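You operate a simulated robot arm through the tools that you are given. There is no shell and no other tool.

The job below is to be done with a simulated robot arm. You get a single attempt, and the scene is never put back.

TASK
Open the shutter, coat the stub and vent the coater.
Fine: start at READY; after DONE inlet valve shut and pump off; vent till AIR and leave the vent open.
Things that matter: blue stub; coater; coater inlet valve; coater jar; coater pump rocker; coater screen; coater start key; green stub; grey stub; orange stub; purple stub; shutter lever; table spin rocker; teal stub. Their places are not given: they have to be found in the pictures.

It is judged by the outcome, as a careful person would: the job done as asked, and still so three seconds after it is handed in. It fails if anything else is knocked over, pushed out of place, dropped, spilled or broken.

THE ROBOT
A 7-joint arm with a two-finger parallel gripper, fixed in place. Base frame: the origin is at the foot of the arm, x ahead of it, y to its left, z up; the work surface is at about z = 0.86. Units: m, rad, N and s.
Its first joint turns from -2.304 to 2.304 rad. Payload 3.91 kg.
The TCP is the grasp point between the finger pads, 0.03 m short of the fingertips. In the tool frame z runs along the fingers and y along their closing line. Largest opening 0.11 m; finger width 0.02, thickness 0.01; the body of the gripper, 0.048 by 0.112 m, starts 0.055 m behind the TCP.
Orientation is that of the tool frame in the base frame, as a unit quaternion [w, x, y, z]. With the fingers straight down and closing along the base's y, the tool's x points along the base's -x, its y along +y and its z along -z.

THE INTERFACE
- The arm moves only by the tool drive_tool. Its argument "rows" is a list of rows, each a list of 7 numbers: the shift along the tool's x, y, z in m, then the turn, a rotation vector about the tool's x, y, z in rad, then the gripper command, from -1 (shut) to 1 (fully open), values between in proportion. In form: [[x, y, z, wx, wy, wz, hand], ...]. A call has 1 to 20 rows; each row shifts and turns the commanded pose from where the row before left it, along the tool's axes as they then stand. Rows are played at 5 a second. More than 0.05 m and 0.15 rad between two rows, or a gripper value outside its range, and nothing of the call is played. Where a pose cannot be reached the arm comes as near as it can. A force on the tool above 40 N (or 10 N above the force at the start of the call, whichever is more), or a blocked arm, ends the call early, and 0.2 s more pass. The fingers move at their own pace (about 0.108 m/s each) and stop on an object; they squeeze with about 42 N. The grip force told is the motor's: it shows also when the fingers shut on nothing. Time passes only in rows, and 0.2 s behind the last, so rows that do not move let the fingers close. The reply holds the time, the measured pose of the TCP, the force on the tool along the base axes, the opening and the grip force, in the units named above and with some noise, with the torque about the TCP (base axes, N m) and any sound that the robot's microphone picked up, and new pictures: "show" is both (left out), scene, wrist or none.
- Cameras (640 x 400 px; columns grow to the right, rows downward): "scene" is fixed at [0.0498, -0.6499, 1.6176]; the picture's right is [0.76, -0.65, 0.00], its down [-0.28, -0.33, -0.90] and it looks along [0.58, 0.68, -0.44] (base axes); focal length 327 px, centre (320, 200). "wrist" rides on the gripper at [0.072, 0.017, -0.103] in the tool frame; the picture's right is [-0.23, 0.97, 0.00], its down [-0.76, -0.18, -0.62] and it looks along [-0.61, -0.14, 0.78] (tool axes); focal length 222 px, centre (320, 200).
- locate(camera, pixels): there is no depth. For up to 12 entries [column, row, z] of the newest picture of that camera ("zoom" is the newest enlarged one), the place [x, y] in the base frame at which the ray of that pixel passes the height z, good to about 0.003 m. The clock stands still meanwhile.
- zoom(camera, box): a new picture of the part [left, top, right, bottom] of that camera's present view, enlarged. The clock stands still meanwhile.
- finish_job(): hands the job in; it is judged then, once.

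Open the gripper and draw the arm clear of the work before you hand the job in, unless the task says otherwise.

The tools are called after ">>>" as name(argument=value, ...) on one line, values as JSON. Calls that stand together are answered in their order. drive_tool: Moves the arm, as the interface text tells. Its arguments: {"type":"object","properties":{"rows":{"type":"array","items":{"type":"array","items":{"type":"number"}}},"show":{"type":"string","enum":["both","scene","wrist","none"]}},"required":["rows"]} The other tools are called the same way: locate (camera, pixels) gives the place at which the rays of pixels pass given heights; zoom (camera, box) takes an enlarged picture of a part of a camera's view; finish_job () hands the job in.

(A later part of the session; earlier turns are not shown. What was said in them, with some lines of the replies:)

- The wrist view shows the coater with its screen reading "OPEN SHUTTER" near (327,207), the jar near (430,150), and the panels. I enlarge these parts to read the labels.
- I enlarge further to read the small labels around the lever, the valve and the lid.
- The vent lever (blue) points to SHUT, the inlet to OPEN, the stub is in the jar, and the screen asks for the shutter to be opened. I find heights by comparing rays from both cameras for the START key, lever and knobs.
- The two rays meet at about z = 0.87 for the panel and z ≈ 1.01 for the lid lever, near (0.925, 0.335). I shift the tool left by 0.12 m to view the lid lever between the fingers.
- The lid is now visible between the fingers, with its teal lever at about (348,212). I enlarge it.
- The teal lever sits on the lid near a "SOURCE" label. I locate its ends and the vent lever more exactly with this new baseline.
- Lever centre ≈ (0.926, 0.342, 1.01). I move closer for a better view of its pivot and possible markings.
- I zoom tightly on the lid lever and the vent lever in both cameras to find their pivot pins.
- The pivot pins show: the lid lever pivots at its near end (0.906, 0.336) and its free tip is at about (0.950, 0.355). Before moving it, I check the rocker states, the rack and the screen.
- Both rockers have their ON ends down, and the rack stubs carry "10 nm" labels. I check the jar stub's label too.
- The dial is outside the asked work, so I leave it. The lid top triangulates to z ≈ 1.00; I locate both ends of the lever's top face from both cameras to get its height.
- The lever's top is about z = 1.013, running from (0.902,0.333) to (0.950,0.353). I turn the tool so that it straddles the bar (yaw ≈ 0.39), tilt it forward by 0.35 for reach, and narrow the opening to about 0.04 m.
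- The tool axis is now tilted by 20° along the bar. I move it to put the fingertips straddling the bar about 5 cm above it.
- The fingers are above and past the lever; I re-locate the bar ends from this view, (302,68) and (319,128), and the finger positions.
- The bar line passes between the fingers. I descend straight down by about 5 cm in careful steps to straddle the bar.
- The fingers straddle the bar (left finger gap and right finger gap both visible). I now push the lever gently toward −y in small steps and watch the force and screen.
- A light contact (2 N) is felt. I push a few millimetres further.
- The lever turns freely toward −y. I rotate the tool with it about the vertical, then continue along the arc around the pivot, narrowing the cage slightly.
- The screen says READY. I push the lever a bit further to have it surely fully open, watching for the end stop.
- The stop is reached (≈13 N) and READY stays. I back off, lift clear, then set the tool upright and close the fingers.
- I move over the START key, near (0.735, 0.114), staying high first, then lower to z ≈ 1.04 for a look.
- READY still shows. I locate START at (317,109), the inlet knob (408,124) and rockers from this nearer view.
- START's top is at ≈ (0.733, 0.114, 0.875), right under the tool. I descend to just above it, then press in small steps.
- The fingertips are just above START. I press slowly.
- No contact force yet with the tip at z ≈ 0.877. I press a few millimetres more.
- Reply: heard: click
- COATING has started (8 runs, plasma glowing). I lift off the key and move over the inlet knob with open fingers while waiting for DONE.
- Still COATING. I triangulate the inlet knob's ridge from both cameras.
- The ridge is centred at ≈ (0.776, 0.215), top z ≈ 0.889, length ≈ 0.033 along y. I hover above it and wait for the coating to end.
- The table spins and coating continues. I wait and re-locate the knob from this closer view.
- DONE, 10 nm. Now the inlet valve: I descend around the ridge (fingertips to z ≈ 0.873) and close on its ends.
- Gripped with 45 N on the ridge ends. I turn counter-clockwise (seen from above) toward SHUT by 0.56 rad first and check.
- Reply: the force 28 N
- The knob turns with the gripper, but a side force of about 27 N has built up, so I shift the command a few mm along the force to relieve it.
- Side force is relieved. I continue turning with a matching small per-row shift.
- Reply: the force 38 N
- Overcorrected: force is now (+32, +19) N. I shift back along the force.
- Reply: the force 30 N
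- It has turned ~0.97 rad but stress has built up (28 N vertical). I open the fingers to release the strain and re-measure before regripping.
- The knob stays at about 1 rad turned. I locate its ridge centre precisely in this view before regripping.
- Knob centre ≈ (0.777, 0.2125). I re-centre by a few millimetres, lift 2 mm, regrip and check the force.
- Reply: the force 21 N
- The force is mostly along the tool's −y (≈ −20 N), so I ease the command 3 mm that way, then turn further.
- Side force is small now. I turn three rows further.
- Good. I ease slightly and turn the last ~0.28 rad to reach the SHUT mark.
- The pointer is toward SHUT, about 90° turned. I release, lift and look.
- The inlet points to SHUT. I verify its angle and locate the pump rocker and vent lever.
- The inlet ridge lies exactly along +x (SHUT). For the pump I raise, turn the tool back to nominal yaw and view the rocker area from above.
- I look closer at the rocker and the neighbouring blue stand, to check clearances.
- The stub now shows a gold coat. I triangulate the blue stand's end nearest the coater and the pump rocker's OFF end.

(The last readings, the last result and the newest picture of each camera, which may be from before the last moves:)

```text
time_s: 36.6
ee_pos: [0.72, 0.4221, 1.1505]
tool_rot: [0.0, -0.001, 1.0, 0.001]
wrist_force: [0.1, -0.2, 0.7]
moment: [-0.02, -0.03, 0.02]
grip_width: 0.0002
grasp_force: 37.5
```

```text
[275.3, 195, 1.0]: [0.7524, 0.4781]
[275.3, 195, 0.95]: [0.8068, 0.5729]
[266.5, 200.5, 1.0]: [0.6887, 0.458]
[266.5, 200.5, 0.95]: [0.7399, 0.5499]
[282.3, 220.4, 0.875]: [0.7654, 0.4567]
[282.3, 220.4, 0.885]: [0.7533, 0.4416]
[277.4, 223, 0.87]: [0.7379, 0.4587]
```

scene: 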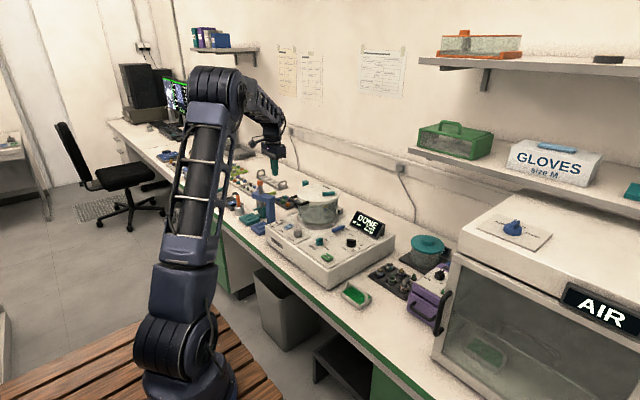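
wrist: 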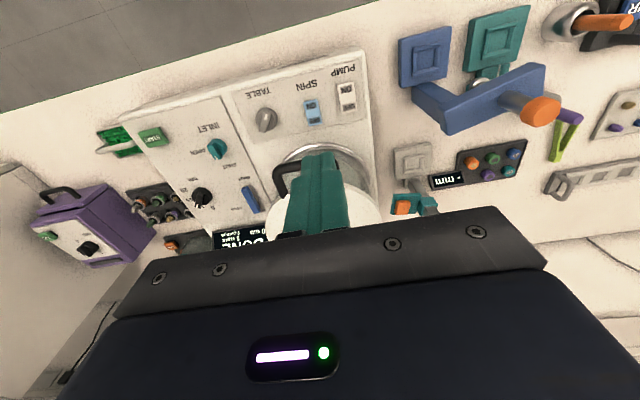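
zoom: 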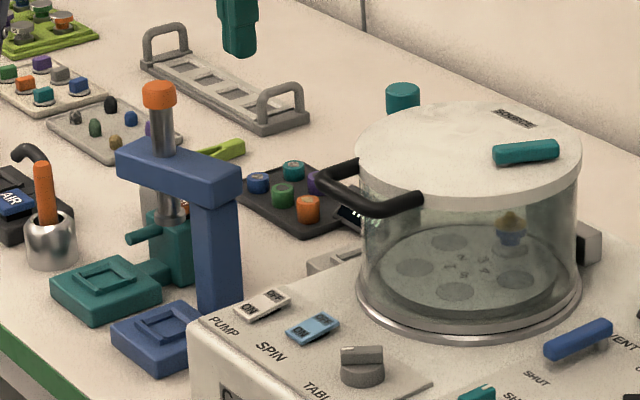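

The stand's arm (y ≥ 0.57, z ≤ 0.945) is clear. To stay away from the jar handle, I tilt the tool forward 0.45 rad and approach the pump's OFF end at (0.764, 0.461) from the near side.

>>> drive_tool(rows=[[0, 0, 0, 0, -0.1125, 0, -1], [0, 0, 0, 0, -0.1125, 0, -1], [0, 0, 0, 0, -0.1125, 0, -1], [0, 0, 0, 0, -0.1125, 0, -1], [0.0108, 0.0065, 0.0343, 0, 0, 0, -1], [0.0108, 0.0065, 0.0343, 0, 0, 0, -1], [0.0108, 0.0065, 0.0343, 0, 0, 0, -1], [0.0108, 0.0065, 0.0343, 0, 0, 0, -1], [0.0108, 0.0065, 0.0343, 0, 0, 0, -1], [0, 0, 0, 0, 0, 0, -1]], show="both")

>>> zoom(camera="scene", box=[255, 170, 335, 240])

```text
time_s: 38.8
ee_pos: [0.7453, 0.4524, 0.9717]
tool_rot: [0.222, 0.0, 0.975, 0.001]
wrist_force: [-0.3, 0.2, 0.7]
moment: [0.02, 0.01, -0.01]
grip_width: 0.0001
grasp_force: 37.3
```

scene: 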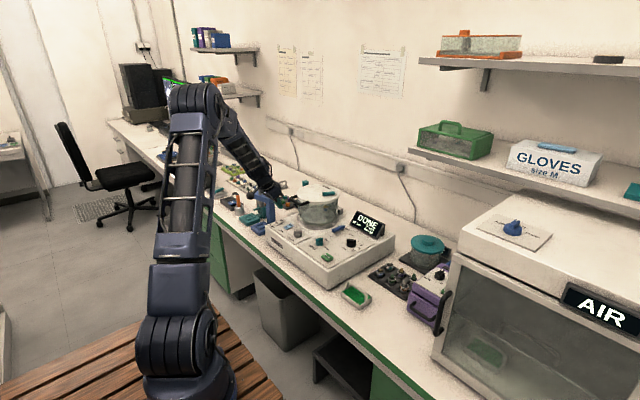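
wrist: 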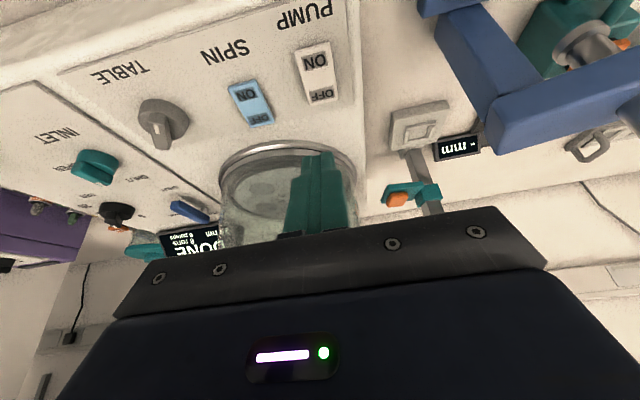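

```text
5.71 times, centred on (295, 205) of scene
```

zoom: 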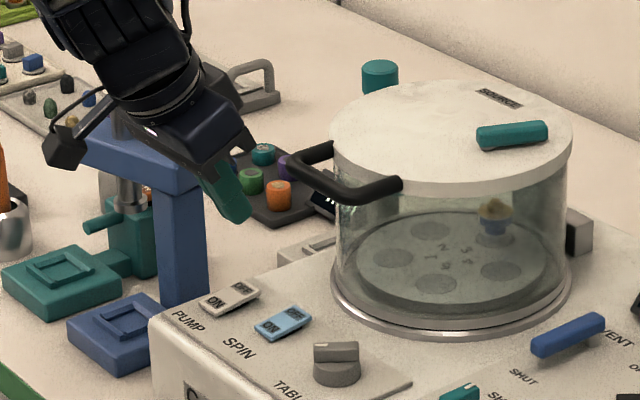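

I re-locate the OFF end at (323,96) and the rocker's ON end from this view.

>>> locate(camera="wrist", pixels=[[321, 96, 0.875], [321, 96, 0.88], [315, 64, 0.87], [260, 118, 0.88]])

>>> locate(camera="scene", pixels=[[290.5, 202, 1.0], [291, 199, 1.0], [308, 205, 1.0], [308, 205, 0.98], [291, 199, 0.98]])

```text
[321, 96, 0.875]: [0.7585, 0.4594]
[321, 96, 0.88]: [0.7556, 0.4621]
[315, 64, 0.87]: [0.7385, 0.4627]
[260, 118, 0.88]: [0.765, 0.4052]
```

```text
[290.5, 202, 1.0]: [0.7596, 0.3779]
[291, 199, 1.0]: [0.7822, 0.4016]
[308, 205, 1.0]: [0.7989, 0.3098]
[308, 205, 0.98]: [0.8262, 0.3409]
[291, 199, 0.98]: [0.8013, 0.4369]
```

The lower edge of the closed fingertips should meet the rocker at x ≈ 0.764. I go to about 1 cm above it.

>>> drive_tool(rows=[[0.0056, 0.0043, 0.0285, 0, 0, 0, -1], [0.0056, 0.0043, 0.0285, 0, 0, 0, -1], [0, 0, 0, 0, 0, 0, -1]], show="both")

>>> zoom(camera="scene", box=[262, 195, 317, 235])

>>> zoom(camera="wrist", box=[230, 60, 410, 200])

```text
time_s: 39.6
ee_pos: [0.7602, 0.4629, 0.9155]
tool_rot: [0.223, 0.0, 0.975, 0.001]
wrist_force: [0.0, 0.8, -0.1]
moment: [0.05, -0.01, 0.0]
grip_width: 0.0
grasp_force: 37.4
```

scene: 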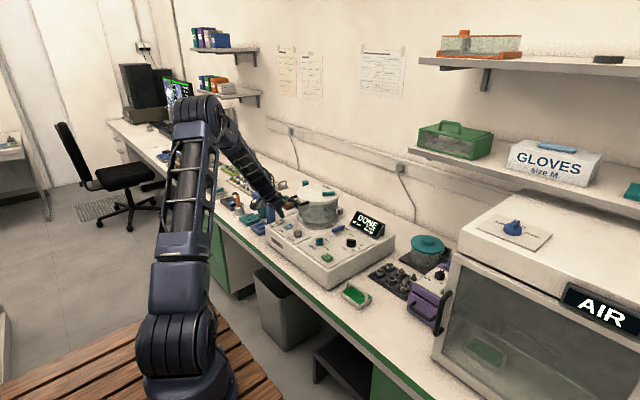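
wrist: 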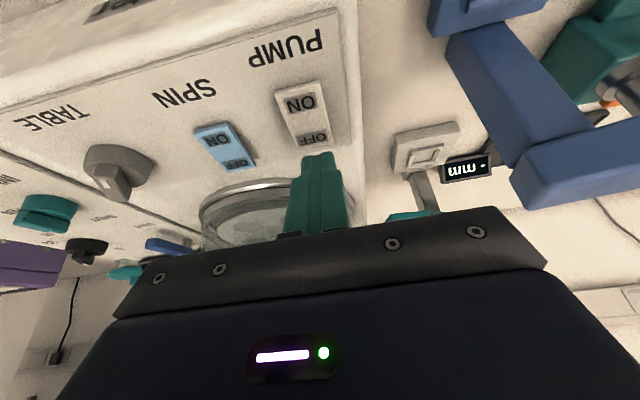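

```text
10.00 times, centred on (290, 215) of scene
```

zoom: 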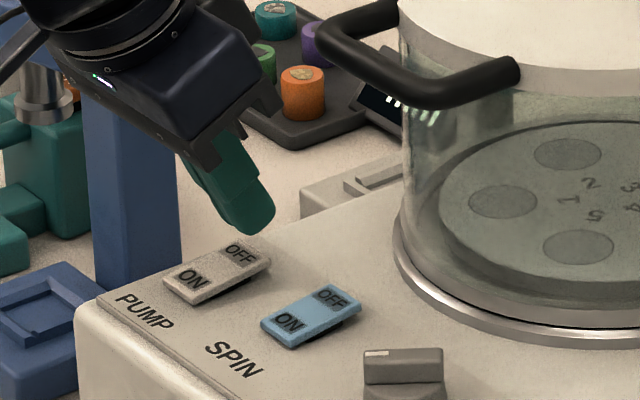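

```text
2.86 times, centred on (320, 130) of wrist
```

zoom: 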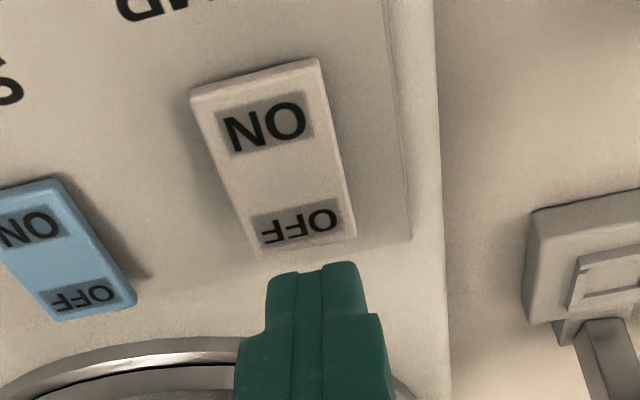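

The tip is just above the OFF end. I shift 3 mm nearer and press straight down in 4 mm steps.

>>> drive_tool(rows=[[0.0044, -0.002, 0.0023, 0, 0, 0, -1], [0.0017, 0, 0.0036, 0, 0, 0, -1], [0.0017, 0, 0.0036, 0, 0, 0, -1]], show="scene")

>>> zoom(camera="scene", box=[262, 195, 317, 235])

```text
time_s: 40.4
ee_pos: [0.7574, 0.4614, 0.9038]
tool_rot: [0.224, 0.0, 0.975, 0.001]
wrist_force: [-0.9, -1.7, 4.7]
moment: [-0.04, 0.0, 0.02]
grip_width: 0.0
grasp_force: 38.3
```

scene: 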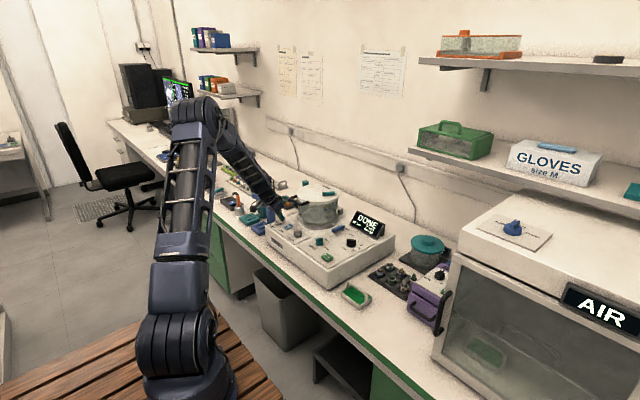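

```text
10.00 times, centred on (290, 215) of scene
```

zoom: 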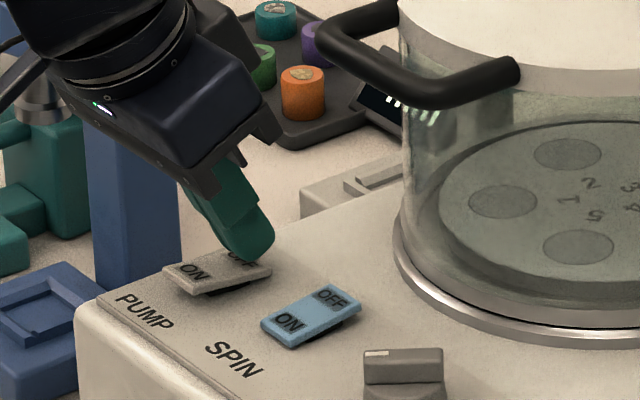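

Contact at about 5 N and the rocker is starting to tip (ON end rising). I press a little more and listen for the click.

>>> drive_tool(rows=[[0.0013, 0, 0.0027, 0, 0, 0, -1], [0.0013, 0, 0.0027, 0, 0, 0, -1]], show="scene")

>>> zoom(camera="scene", box=[262, 195, 317, 235])

```text
time_s: 40.9
ee_pos: [0.7595, 0.4628, 0.9034]
tool_rot: [0.226, 0.001, 0.974, 0.004]
wrist_force: [-2.1, 1.3, 8.6]
moment: [-0.03, 0.03, -0.01]
grip_width: 0.0001
grasp_force: 37.7
stopped in row 2: the force on the tool passed its limit at 44 N (the readings are from after the stop); the commanded pose is now the measured one
```

scene: 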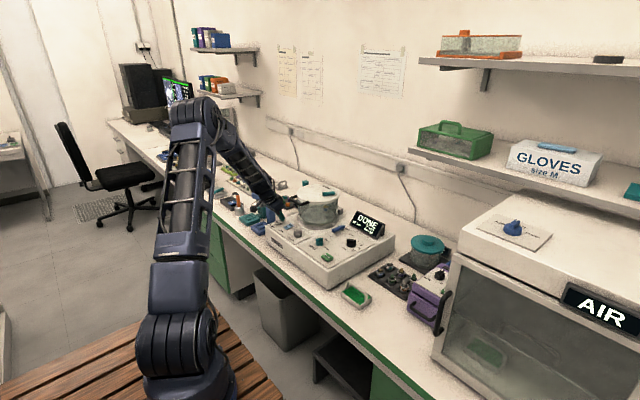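

```text
10.00 times, centred on (290, 215) of scene
```

zoom: 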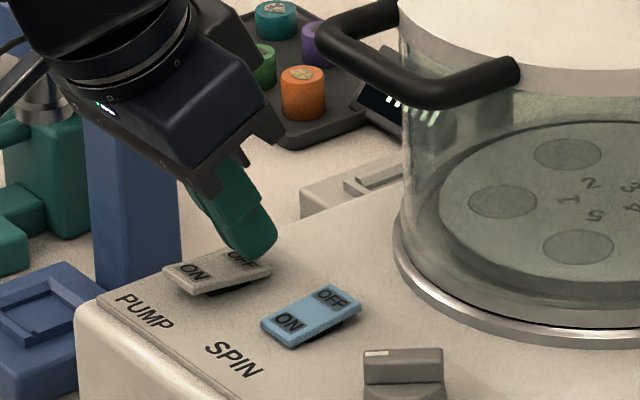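

The press reached 44 N, so the rocker should be fully down. I lift off and inspect it.

>>> drive_tool(rows=[[-0.008, 0, -0.018, 0, 0, 0, -1], [-0.013, 0, -0.027, 0, 0, 0, -1], [-0.013, 0, -0.027, 0, 0, 0, -1]], show="both")

>>> zoom(camera="scene", box=[262, 195, 317, 235])

>>> zoom(camera="scene", box=[345, 205, 390, 245])

```text
time_s: 41.7
ee_pos: [0.7565, 0.4605, 0.981]
tool_rot: [0.225, 0.001, 0.974, 0.002]
wrist_force: [0.0, 0.4, -0.5]
moment: [-0.04, 0.01, 0.03]
grip_width: 0.0
grasp_force: 37.6
```

scene: 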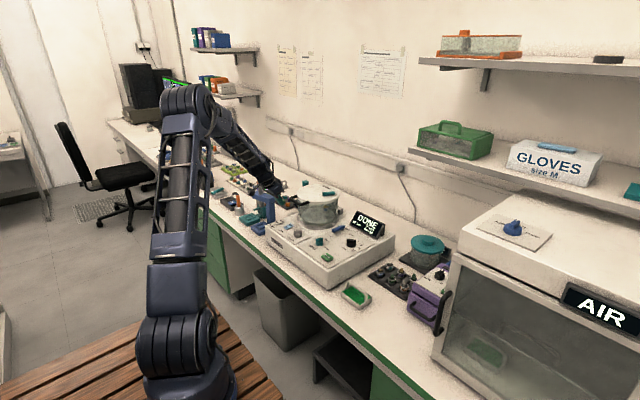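
wrist: 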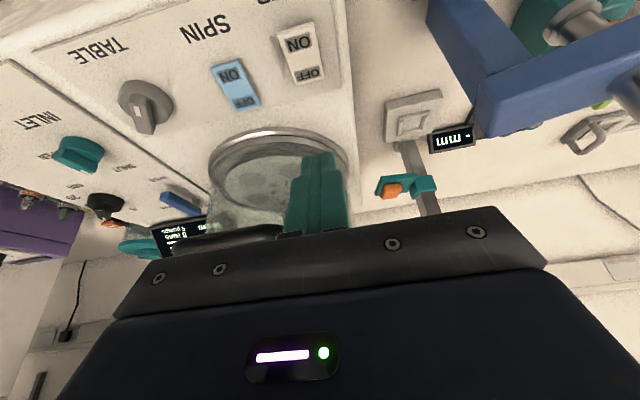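

```text
10.00 times, centred on (290, 215) of scene
```

zoom: 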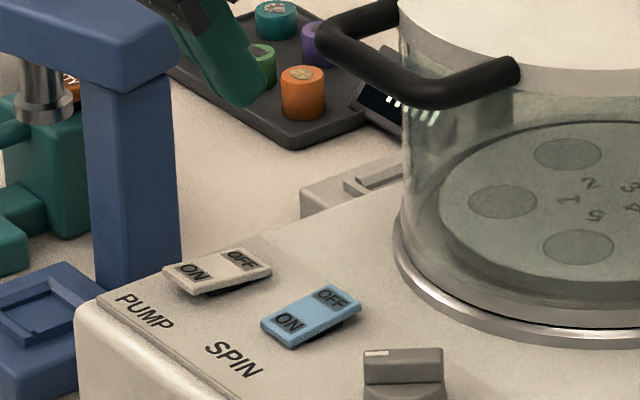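

```text
10.00 times, centred on (368, 225) of scene
```

zoom: 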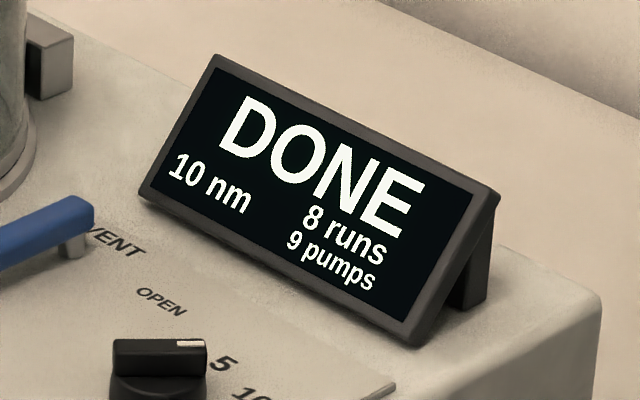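

The pump rocker now sits differently from the spin rocker. I enlarge it to confirm OFF is down.

>>> zoom(camera="scene", box=[276, 216, 301, 232])

>>> zoom(camera="wrist", box=[200, 10, 340, 115])

```text
16.00 times, centred on (288, 224) of scene
```

zoom: 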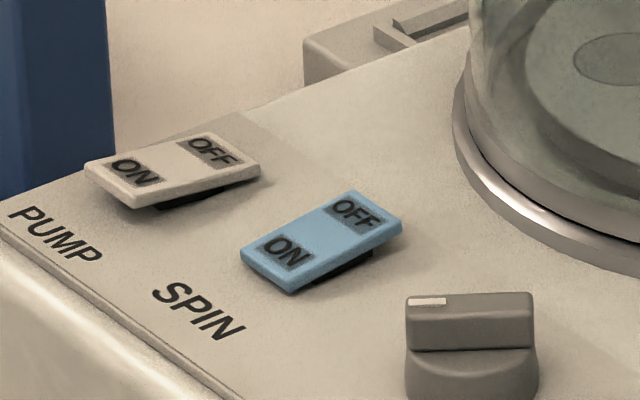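

```text
3.81 times, centred on (270, 62) of wrist
```

zoom: 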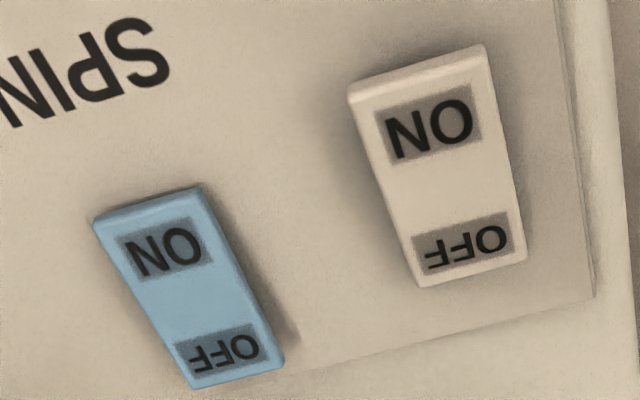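

The pump is OFF (ON end raised, OFF end down). Next, the vent lever: I raise clear of the jar and travel to above the vent lever near (0.87–0.93, 0.227), keeping the forward tilt.

>>> drive_tool(rows=[[-0.0174, 0, -0.036, 0, 0, 0, -1], [-0.0174, 0, -0.036, 0, 0, 0, -1], [-0.0174, 0, -0.036, 0, 0, 0, -1], [-0.0174, 0, -0.036, 0, 0, 0, -0.5], [0, -0.045, 0, 0, 0, 0, 0], [0, -0.045, 0, 0, 0, 0, -0.1], [0, -0.045, 0, 0, 0, 0, -0.1], [0, -0.045, 0, 0, 0, 0, -0.1], [0, -0.045, 0, 0, 0, 0, -0.1], [0, -0.027, 0, 0, 0, 0, -0.1], [0, 0, 0, 0, 0, 0, -0.1]], show="both")

>>> zoom(camera="wrist", box=[200, 60, 440, 220])

>>> zoom(camera="scene", box=[310, 195, 390, 250])

```text
time_s: 44.1
ee_pos: [0.7548, 0.2089, 1.1397]
tool_rot: [0.225, 0.001, 0.974, 0.002]
wrist_force: [0.0, -0.2, 0.8]
moment: [0.03, -0.02, 0.03]
grip_width: 0.0497
grasp_force: 0.0
```

scene: 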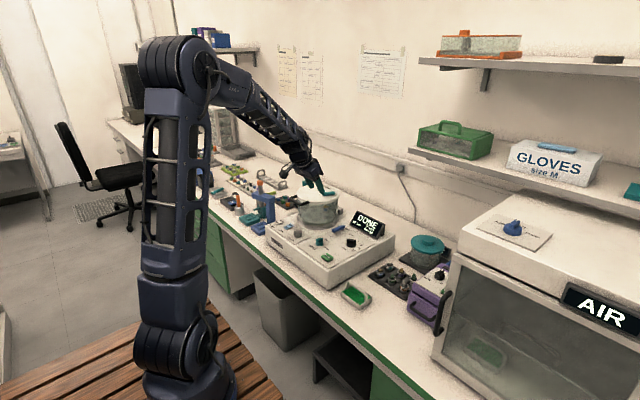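
wrist: 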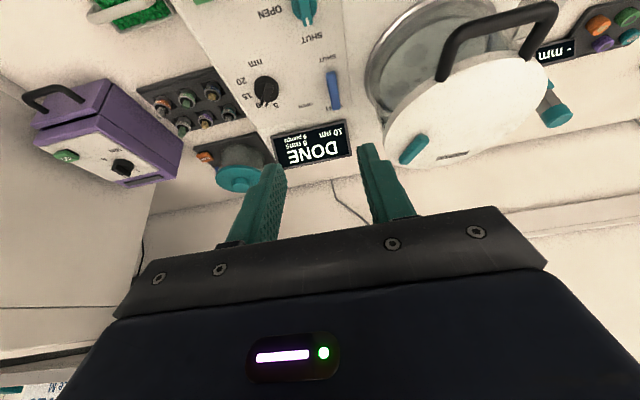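

```text
2.50 times, centred on (320, 140) of wrist
```

zoom: 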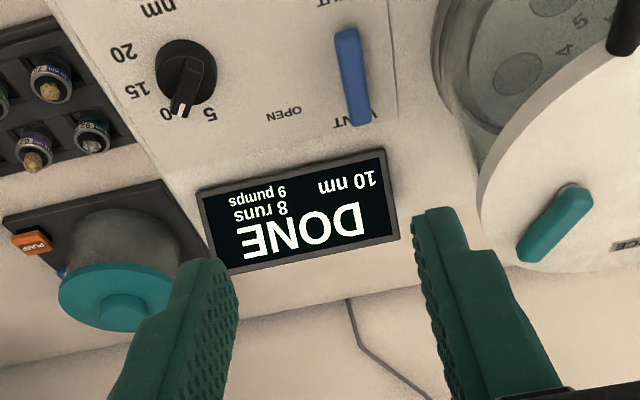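

```text
7.27 times, centred on (350, 222) of scene
```

zoom: 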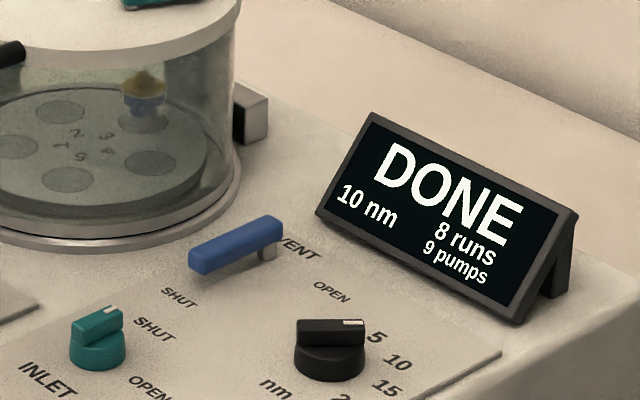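

I triangulate the vent lever's ends and the screen's lower edge.

>>> locate(camera="wrist", pixels=[[330.4, 75.5, 0.88], [330.4, 75.5, 0.9], [336, 107, 0.88], [336, 107, 0.9], [345.2, 120, 0.875], [345.2, 120, 0.89], [271.2, 136.8, 0.875], [433, 115, 1.0], [393, 132, 1.0]])

>>> locate(camera="scene", pixels=[[334.2, 229.2, 0.88], [334.2, 229.2, 0.9], [342.8, 225, 0.88], [342.8, 225, 0.9], [350, 224, 0.875], [350, 224, 0.89]])

```text
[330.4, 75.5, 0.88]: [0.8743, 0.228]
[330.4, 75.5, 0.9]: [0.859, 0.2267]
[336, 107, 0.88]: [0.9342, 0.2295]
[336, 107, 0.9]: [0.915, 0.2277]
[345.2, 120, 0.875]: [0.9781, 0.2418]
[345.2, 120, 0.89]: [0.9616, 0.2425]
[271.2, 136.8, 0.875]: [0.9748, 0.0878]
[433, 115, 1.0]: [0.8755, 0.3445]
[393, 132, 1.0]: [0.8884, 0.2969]
```

```text
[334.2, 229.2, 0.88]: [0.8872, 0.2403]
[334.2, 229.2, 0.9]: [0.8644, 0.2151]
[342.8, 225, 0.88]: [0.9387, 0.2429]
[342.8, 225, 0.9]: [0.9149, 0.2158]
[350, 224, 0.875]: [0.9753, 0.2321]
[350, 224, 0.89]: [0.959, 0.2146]
```

The vent lever's top is z ≈ 0.892, tip at (0.867, 0.227), pivot ≈ (0.914, 0.228), and the screen foot is beyond x ≈ 0.96. I go to 5 cm above the tip with fingers 0.05 m open, offset toward −y to stay clear of the jar.

>>> drive_tool(rows=[[-0.0027, 0.0008, 0.0356, 0, 0, 0, -0.1], [-0.0027, 0.0008, 0.0356, 0, 0, 0, -0.1], [-0.0027, 0.0008, 0.0356, 0, 0, 0, -0.1], [-0.0027, 0.0008, 0.0356, 0, 0, 0, -0.1], [-0.0027, 0.0008, 0.0356, 0, 0, 0, -0.1], [-0.0027, 0.0008, 0.0356, 0, 0, 0, -0.1], [0, 0, 0, 0, 0, 0, -0.1]], show="both")

>>> zoom(camera="wrist", box=[200, 60, 440, 220])

>>> zoom(camera="scene", box=[310, 185, 390, 250])

```text
time_s: 45.7
ee_pos: [0.8635, 0.2145, 0.9554]
tool_rot: [0.226, 0.0, 0.974, 0.003]
wrist_force: [-0.1, -0.4, 0.2]
moment: [0.01, -0.03, 0.0]
grip_width: 0.0497
grasp_force: 0.0
```

scene: 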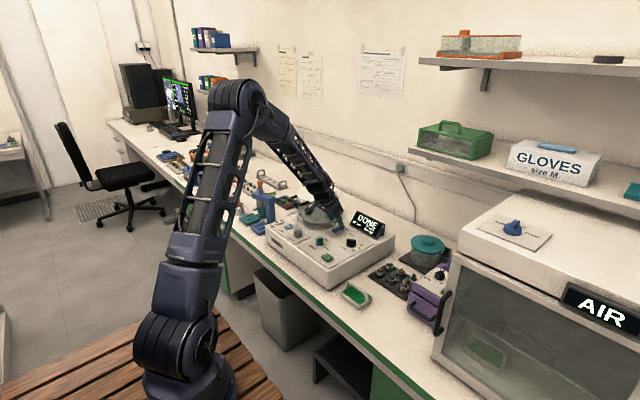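
wrist: 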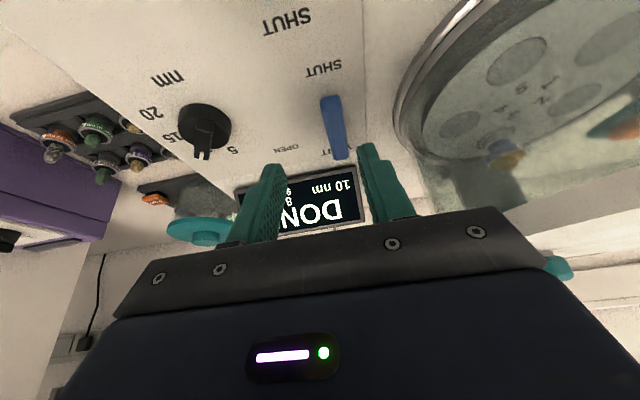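

```text
2.50 times, centred on (320, 140) of wrist
```

zoom: 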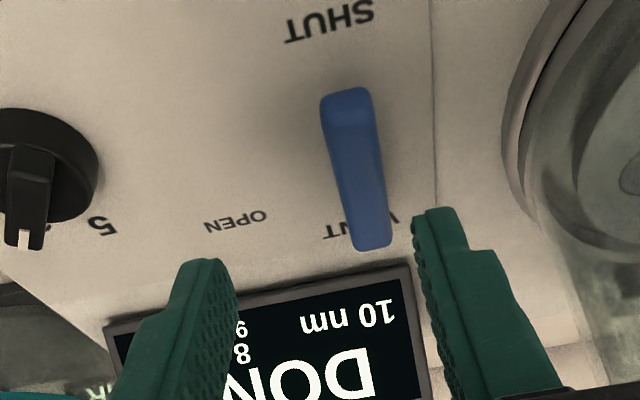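

```text
6.15 times, centred on (350, 218) of scene
```

zoom: 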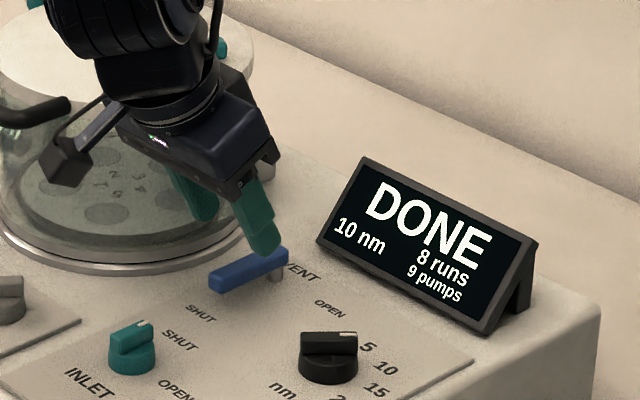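

I re-check the lever's position from this close view, ends at (330,98) and (341,155), and the jar ring edge.

>>> locate(camera="wrist", pixels=[[330.4, 99, 0.892], [341, 154, 0.892], [394, 110, 0.87], [205, 150, 0.9]])

```text
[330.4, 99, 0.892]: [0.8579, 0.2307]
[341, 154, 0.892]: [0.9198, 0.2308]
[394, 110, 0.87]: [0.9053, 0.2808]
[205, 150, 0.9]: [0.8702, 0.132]
```

The bar is at y ≈ 0.2305. I shift 4 mm to +y and descend 5 cm so the fingers straddle it.

>>> drive_tool(rows=[[0.0, 0.004, 0, 0, 0, 0, -0.1], [0.0088, 0, 0.018, 0, 0, 0, -0.1], [0.0088, 0, 0.018, 0, 0, 0, -0.1], [0.0043, 0, 0.009, 0, 0, 0, -0.1]], show="both")

>>> zoom(camera="wrist", box=[200, 60, 440, 220])

>>> zoom(camera="scene", box=[310, 185, 390, 250])

```text
time_s: 46.7
ee_pos: [0.8643, 0.2185, 0.9039]
tool_rot: [0.225, -0.001, 0.974, 0.003]
wrist_force: [-0.5, 0.3, 0.5]
moment: [0.07, 0.01, 0.01]
grip_width: 0.0496
grasp_force: 0.1
```

scene: 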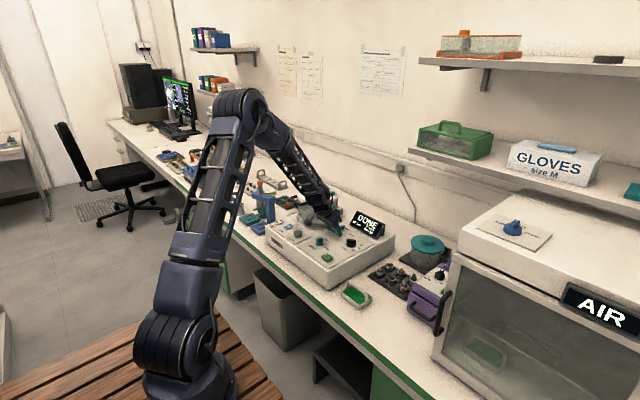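
wrist: 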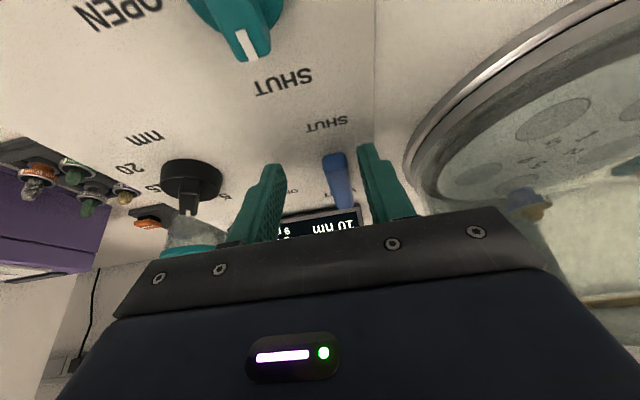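

```text
2.50 times, centred on (320, 140) of wrist
```

zoom: 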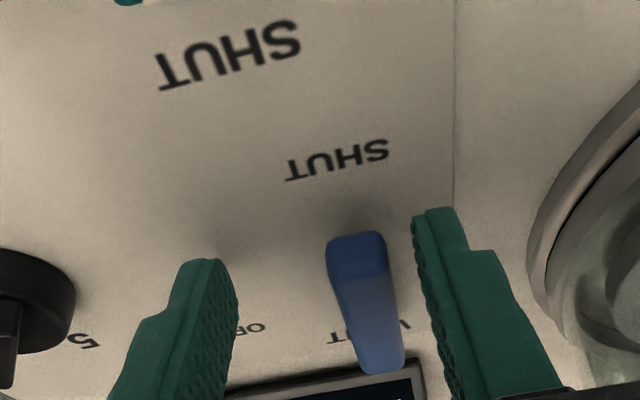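

```text
6.15 times, centred on (350, 218) of scene
```

zoom: 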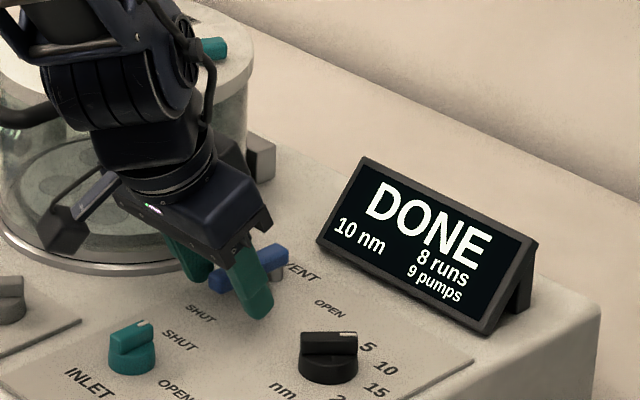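

The fingers straddle the vent lever. I push it toward −y and follow the arc about its pivot (counter-clockwise from above), with force checks.

>>> drive_tool(rows=[[0, -0.005, 0, 0, 0, 0, -0.1], [-0.0013, -0.0058, 0.0006, -0.0526, 0, -0.1079, -0.1], [-0.0013, -0.0058, 0.0006, -0.0526, 0, -0.1079, -0.15], [-0.0013, -0.0058, 0.0006, -0.0526, 0, -0.1079, -0.2]], show="both")

>>> zoom(camera="wrist", box=[200, 60, 440, 220])

>>> zoom(camera="scene", box=[310, 185, 390, 250])

```text
time_s: 47.7
ee_pos: [0.8714, 0.1978, 0.9045]
tool_rot: [0.222, -0.174, 0.958, 0.044]
wrist_force: [-0.1, 0.7, -0.1]
moment: [-0.03, 0.04, -0.03]
grip_width: 0.044
grasp_force: 0.0
```

scene: 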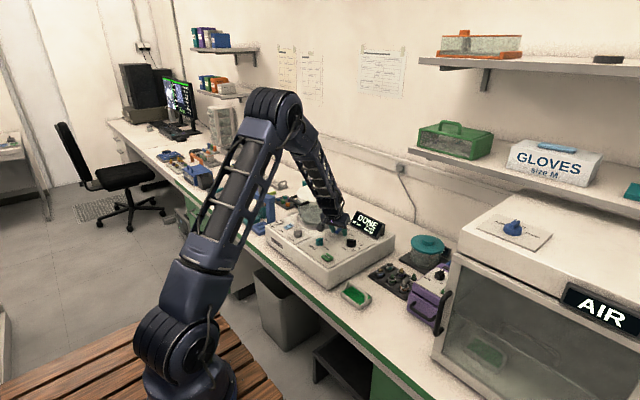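
wrist: 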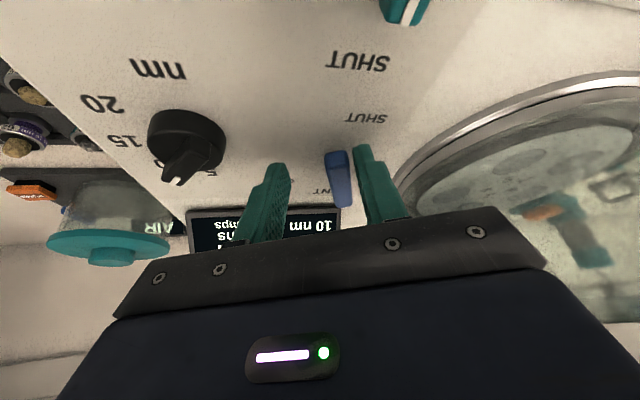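

```text
2.50 times, centred on (320, 140) of wrist
```

zoom: 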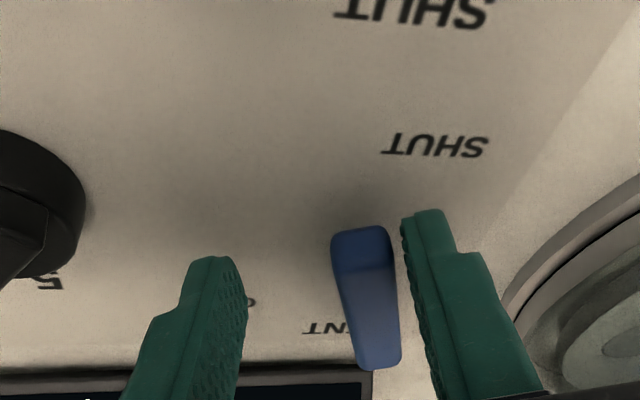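

```text
6.15 times, centred on (350, 218) of scene
```

zoom: 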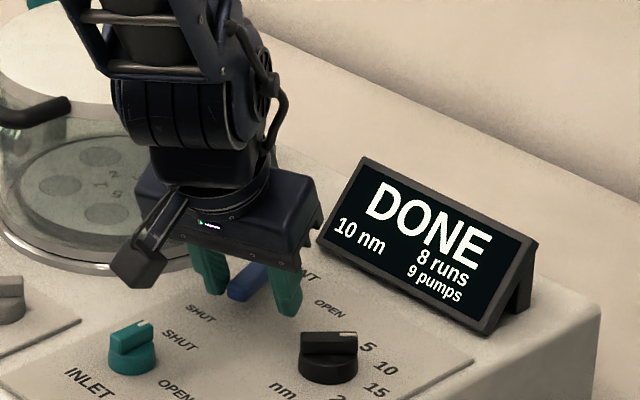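

The lever follows (turned ~0.35 rad, almost no force). I continue along the arc while narrowing the cage.

>>> drive_tool(rows=[[-0.0013, -0.0058, 0.0006, -0.0526, 0, -0.1079, -0.25], [-0.0013, -0.0058, 0.0006, -0.0526, 0, -0.1079, -0.3], [-0.0013, -0.0058, 0.0006, -0.0526, 0, -0.1079, -0.35], [-0.001, -0.0055, 0.0005, -0.0526, 0, -0.1079, -0.4]], show="both")

>>> zoom(camera="wrist", box=[200, 60, 440, 220])

>>> zoom(camera="scene", box=[310, 185, 390, 250])

```text
time_s: 48.7
ee_pos: [0.887, 0.1804, 0.9053]
tool_rot: [0.208, -0.398, 0.889, 0.094]
wrist_force: [0.6, 0.3, 0.0]
moment: [-0.04, 0.0, -0.02]
grip_width: 0.0328
grasp_force: 0.1
```

scene: 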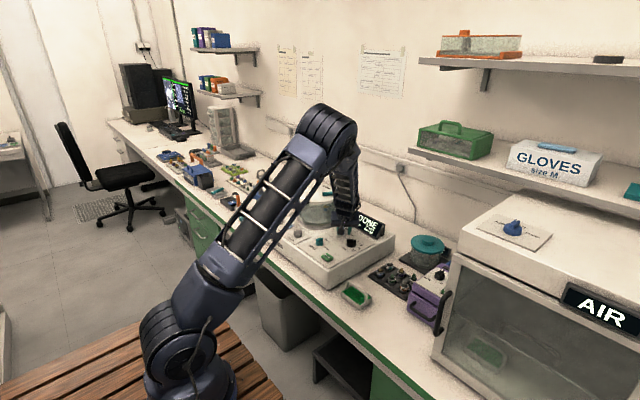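
wrist: 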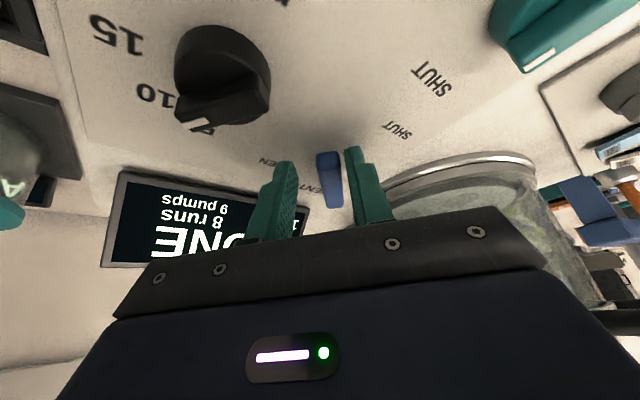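

```text
2.50 times, centred on (320, 140) of wrist
```

zoom: 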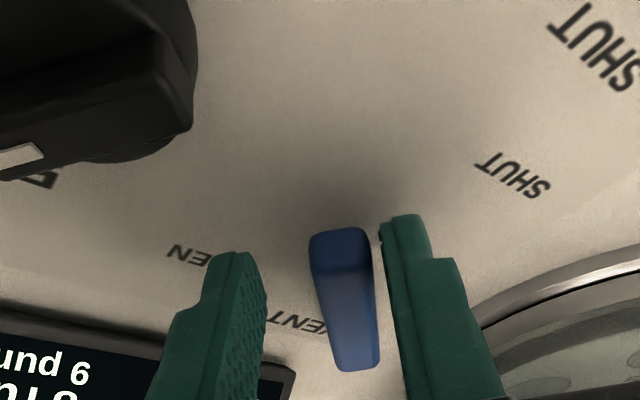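

```text
6.15 times, centred on (350, 218) of scene
```

zoom: 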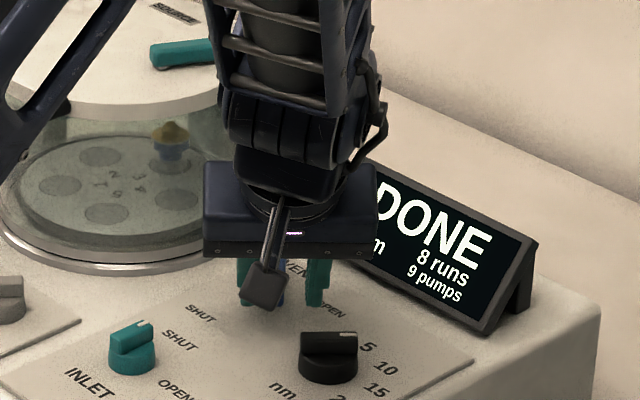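

The lever is at about 0.8 rad. Before continuing I check the height of the screen's top edge so that the gripper body clears it.

>>> locate(camera="scene", pixels=[[357.2, 210, 0.91], [357.2, 210, 0.93], [357.2, 210, 0.95]])

```text
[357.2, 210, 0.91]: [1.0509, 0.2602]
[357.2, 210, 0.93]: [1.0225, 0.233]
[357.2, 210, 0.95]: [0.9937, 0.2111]
```

The screen top is z ≈ 0.927, below the gripper body (≥ 0.955), so it clears. I continue the arc.

>>> drive_tool(rows=[[-0.0035, -0.006, 0.0016, -0.0526, 0, -0.1079, -0.43], [-0.0016, -0.006, 0.0008, -0.0526, 0, -0.1079, -0.45], [-0.0016, -0.006, 0.0008, -0.0526, 0, -0.1079, -0.48]], show="both")

>>> zoom(camera="wrist", box=[200, 60, 440, 220])

>>> zoom(camera="scene", box=[310, 185, 390, 250])

```text
time_s: 49.5
ee_pos: [0.9059, 0.1767, 0.9043]
tool_rot: [0.188, -0.551, 0.803, 0.129]
wrist_force: [-7.0, 4.3, -1.8]
moment: [-0.01, 0.16, -0.02]
grip_width: 0.0328
grasp_force: 4.3
```

scene: 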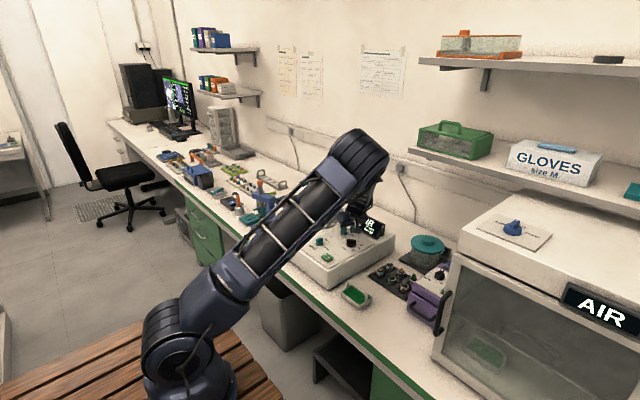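
wrist: 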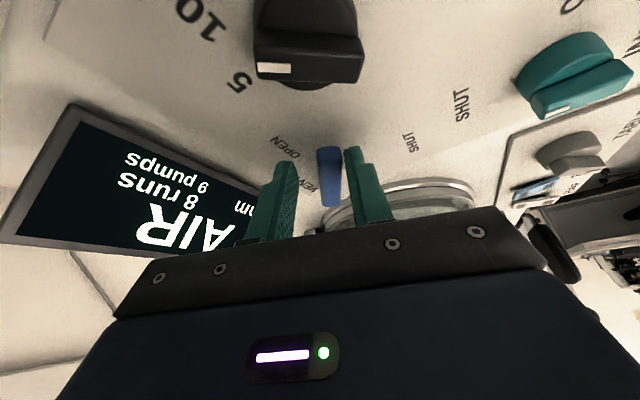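

```text
2.50 times, centred on (320, 140) of wrist
```

zoom: 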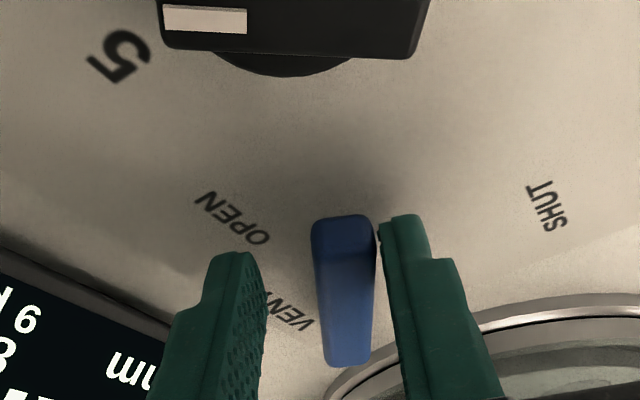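

```text
6.15 times, centred on (350, 218) of scene
```

zoom: 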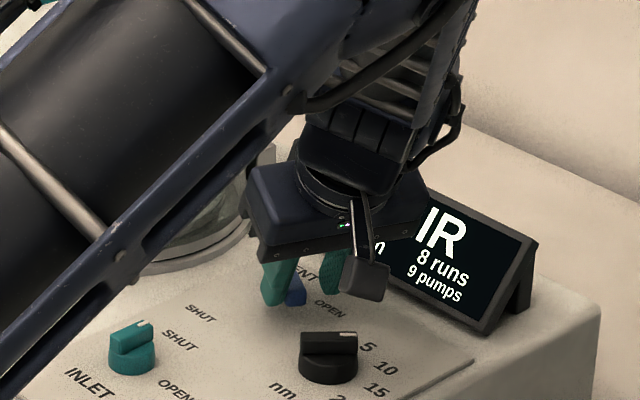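

The screen reads AIR. A resistance of about 8 N hints at the end stop; I push one small step more to have the lever fully open.

>>> drive_tool(rows=[[-0.0008, -0.003, 0.0004, -0.0263, 0, -0.054, -0.45]], show="wrist")

>>> zoom(camera="wrist", box=[200, 60, 440, 220])

```text
time_s: 49.9
ee_pos: [0.9093, 0.1763, 0.9052]
tool_rot: [0.183, -0.575, 0.786, 0.135]
wrist_force: [-13.3, 6.4, -4.6]
moment: [-0.01, 0.19, -0.06]
grip_width: 0.0371
grasp_force: 7.3
```

wrist: 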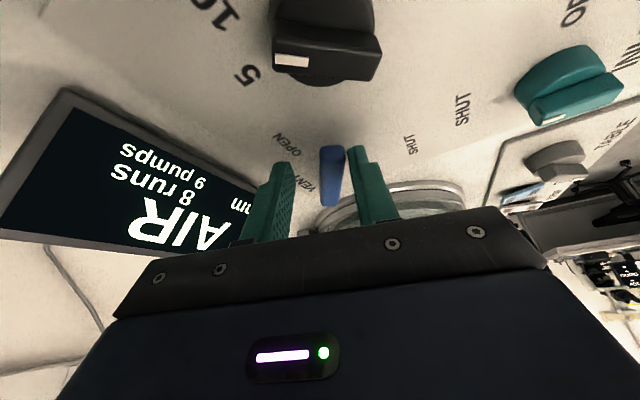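

```text
2.50 times, centred on (320, 140) of wrist
```

zoom: 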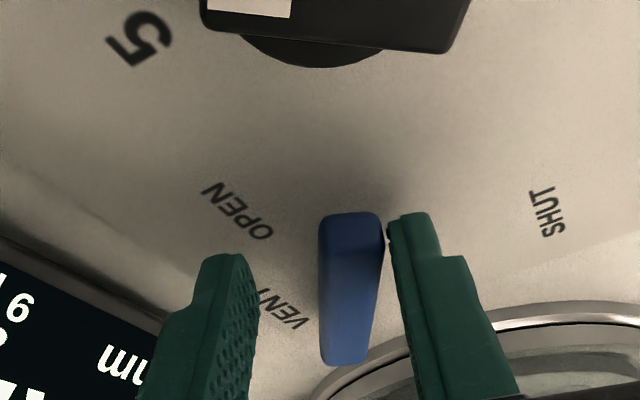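

The lever is against its stop (≈15 N, fingers yielding), AIR is shown. I back off a little, then lift straight up.

>>> drive_tool(rows=[[0, 0.007, 0, 0, 0, 0, -0.3], [-0.0131, 0, -0.027, 0, 0, 0, -0.3], [-0.0175, 0, -0.036, 0, 0, 0, -0.3], [-0.0175, 0, -0.036, 0, 0, 0, -0.3], [-0.0175, 0, -0.036, 0, 0, 0, 0], [-0.0175, 0, -0.036, 0, 0, 0, 0.5]], show="both")

>>> zoom(camera="scene", box=[310, 185, 390, 250])

```text
time_s: 51.3
ee_pos: [0.9032, 0.1774, 1.0986]
tool_rot: [0.183, -0.573, 0.787, 0.135]
wrist_force: [-0.3, 0.3, -1.2]
moment: [0.06, 0.0, -0.01]
grip_width: 0.0825
grasp_force: 0.1
```

scene: 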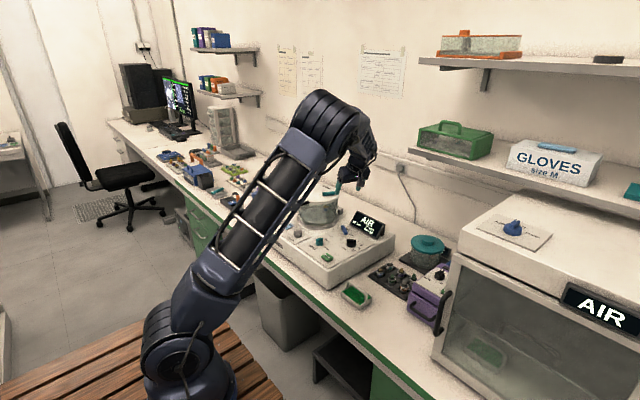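
wrist: 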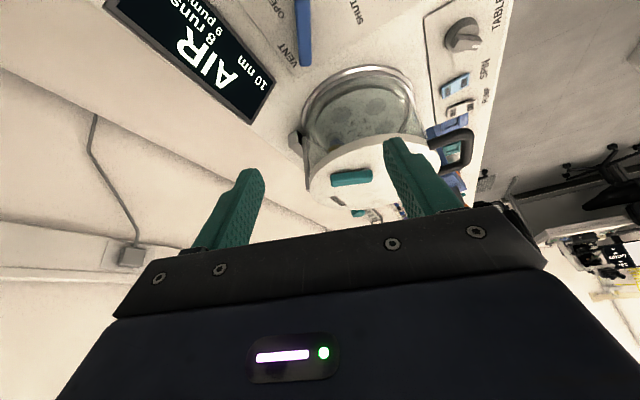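

```text
6.15 times, centred on (350, 218) of scene
```

zoom: 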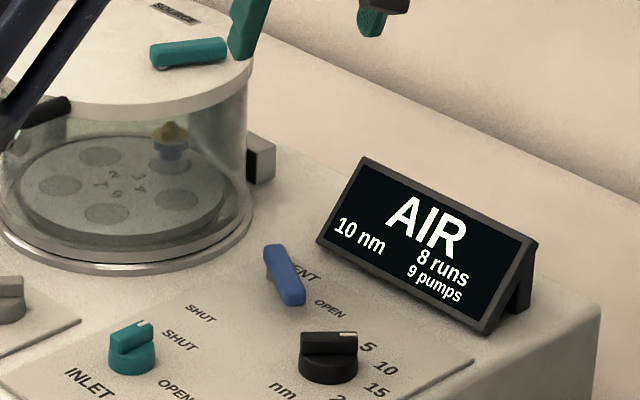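

AIR, 10 nm, the vent lever points to OPEN and the stub is coated. I raise the arm further, set the tool upright and draw it back, clear of the work.

>>> drive_tool(rows=[[-0.0175, 0, -0.036, 0, 0, 0, 1], [-0.0175, 0, -0.036, 0, 0, 0, 1], [-0.0175, 0, -0.036, 0, 0, 0, 1], [0, 0, 0, 0, 0.15, 0, 1], [0, 0, 0, 0, 0.15, 0, 1], [0, 0, 0, 0, 0.15, 0, 1], [0, 0, 0, 0, 0, 0.14, 1], [0, 0, 0, 0, 0, 0.14, 1], [0, 0, 0, 0, 0, 0.14, 1], [0, 0, 0, 0, 0, 0.14, 1], [0, 0, 0, 0, 0, 0.14, 1], [0, 0, 0, 0, 0, 0.14, 1], [0, 0, 0, 0, 0, 0.14, 1], [0, 0, 0, 0, 0, 0.14, 1], [0, 0, 0, 0, 0, 0.14, 1], [0.04, 0, 0, 0, 0, 0, 1], [0.045, 0, 0, 0, 0, 0, 1], [0.045, 0, 0, 0, 0, 0, 1], [0.045, 0, 0, 0, 0, 0, 1]], show="both")

>>> zoom(camera="scene", box=[240, 160, 480, 320])

>>> zoom(camera="scene", box=[262, 175, 352, 240])

```text
time_s: 55.3
ee_pos: [0.7281, 0.1769, 1.2149]
tool_rot: [0.0, 0.0, 1.0, 0.004]
wrist_force: [0.4, -0.2, -1.3]
moment: [0.04, 0.06, -0.01]
grip_width: 0.1099
grasp_force: 0.1
```

scene: 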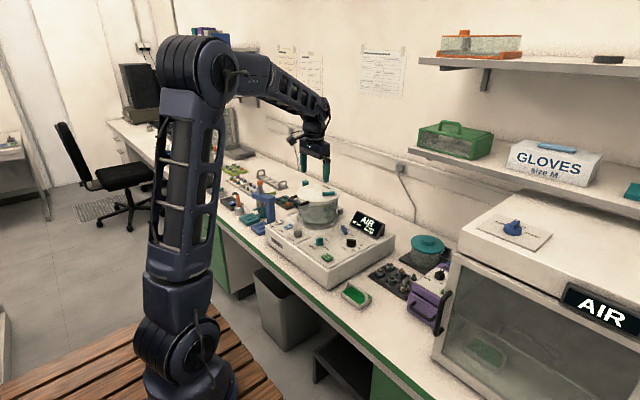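
wrist: 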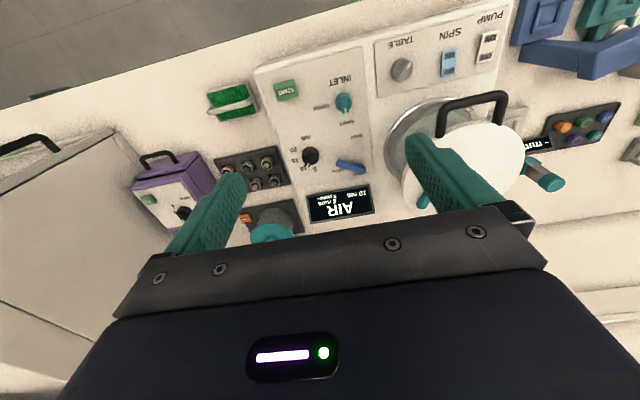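

```text
2.50 times, centred on (360, 240) of scene
```

zoom: 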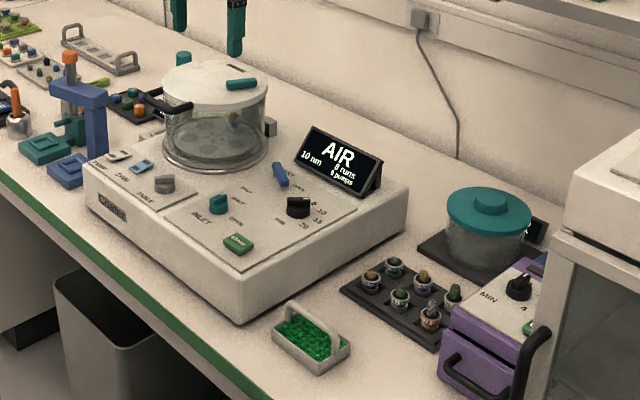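

```text
6.15 times, centred on (307, 208) of scene
```

zoom: 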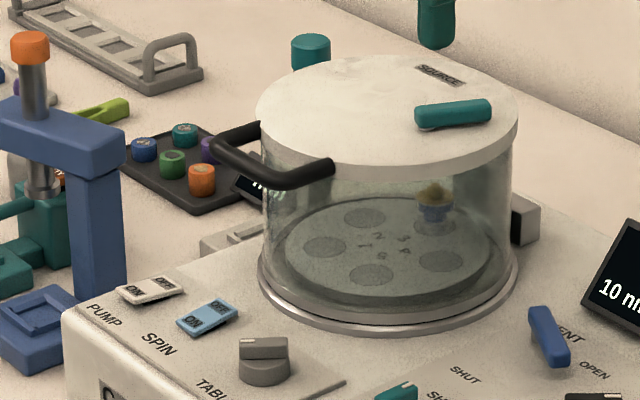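

The screen reads AIR with 10 nm. The inlet is SHUT, the pump OFF, the vent lever at OPEN and the shutter open; the jar and everything around it are undisturbed. The gripper is open and clear, so I hand the job in.

>>> finish_job()

```text
The job is handed in.
```

The stub is coated to 10 nm, and the coater is vented and reading AIR with the vent lever left open.

- **Shutter:** I turned the lid lever to its stop, and the screen went from OPEN SHUTTER to READY.
- **Coating:** I pressed START once at READY. It ran to DONE at 10 nm, and the stub now shows a gold coat.
- **After DONE:** I turned the inlet valve to SHUT, then pressed the pump rocker to OFF. No click was heard, but the last picture shows its OFF end down.
- **Vent:** I turned the lever to its stop on the OPEN side.

I left the table spin rocker ON and the nm dial as they were, since the task did not ask to change them. In the final pictures nothing around the coater had moved. The gripper is open and the arm is clear of the work.
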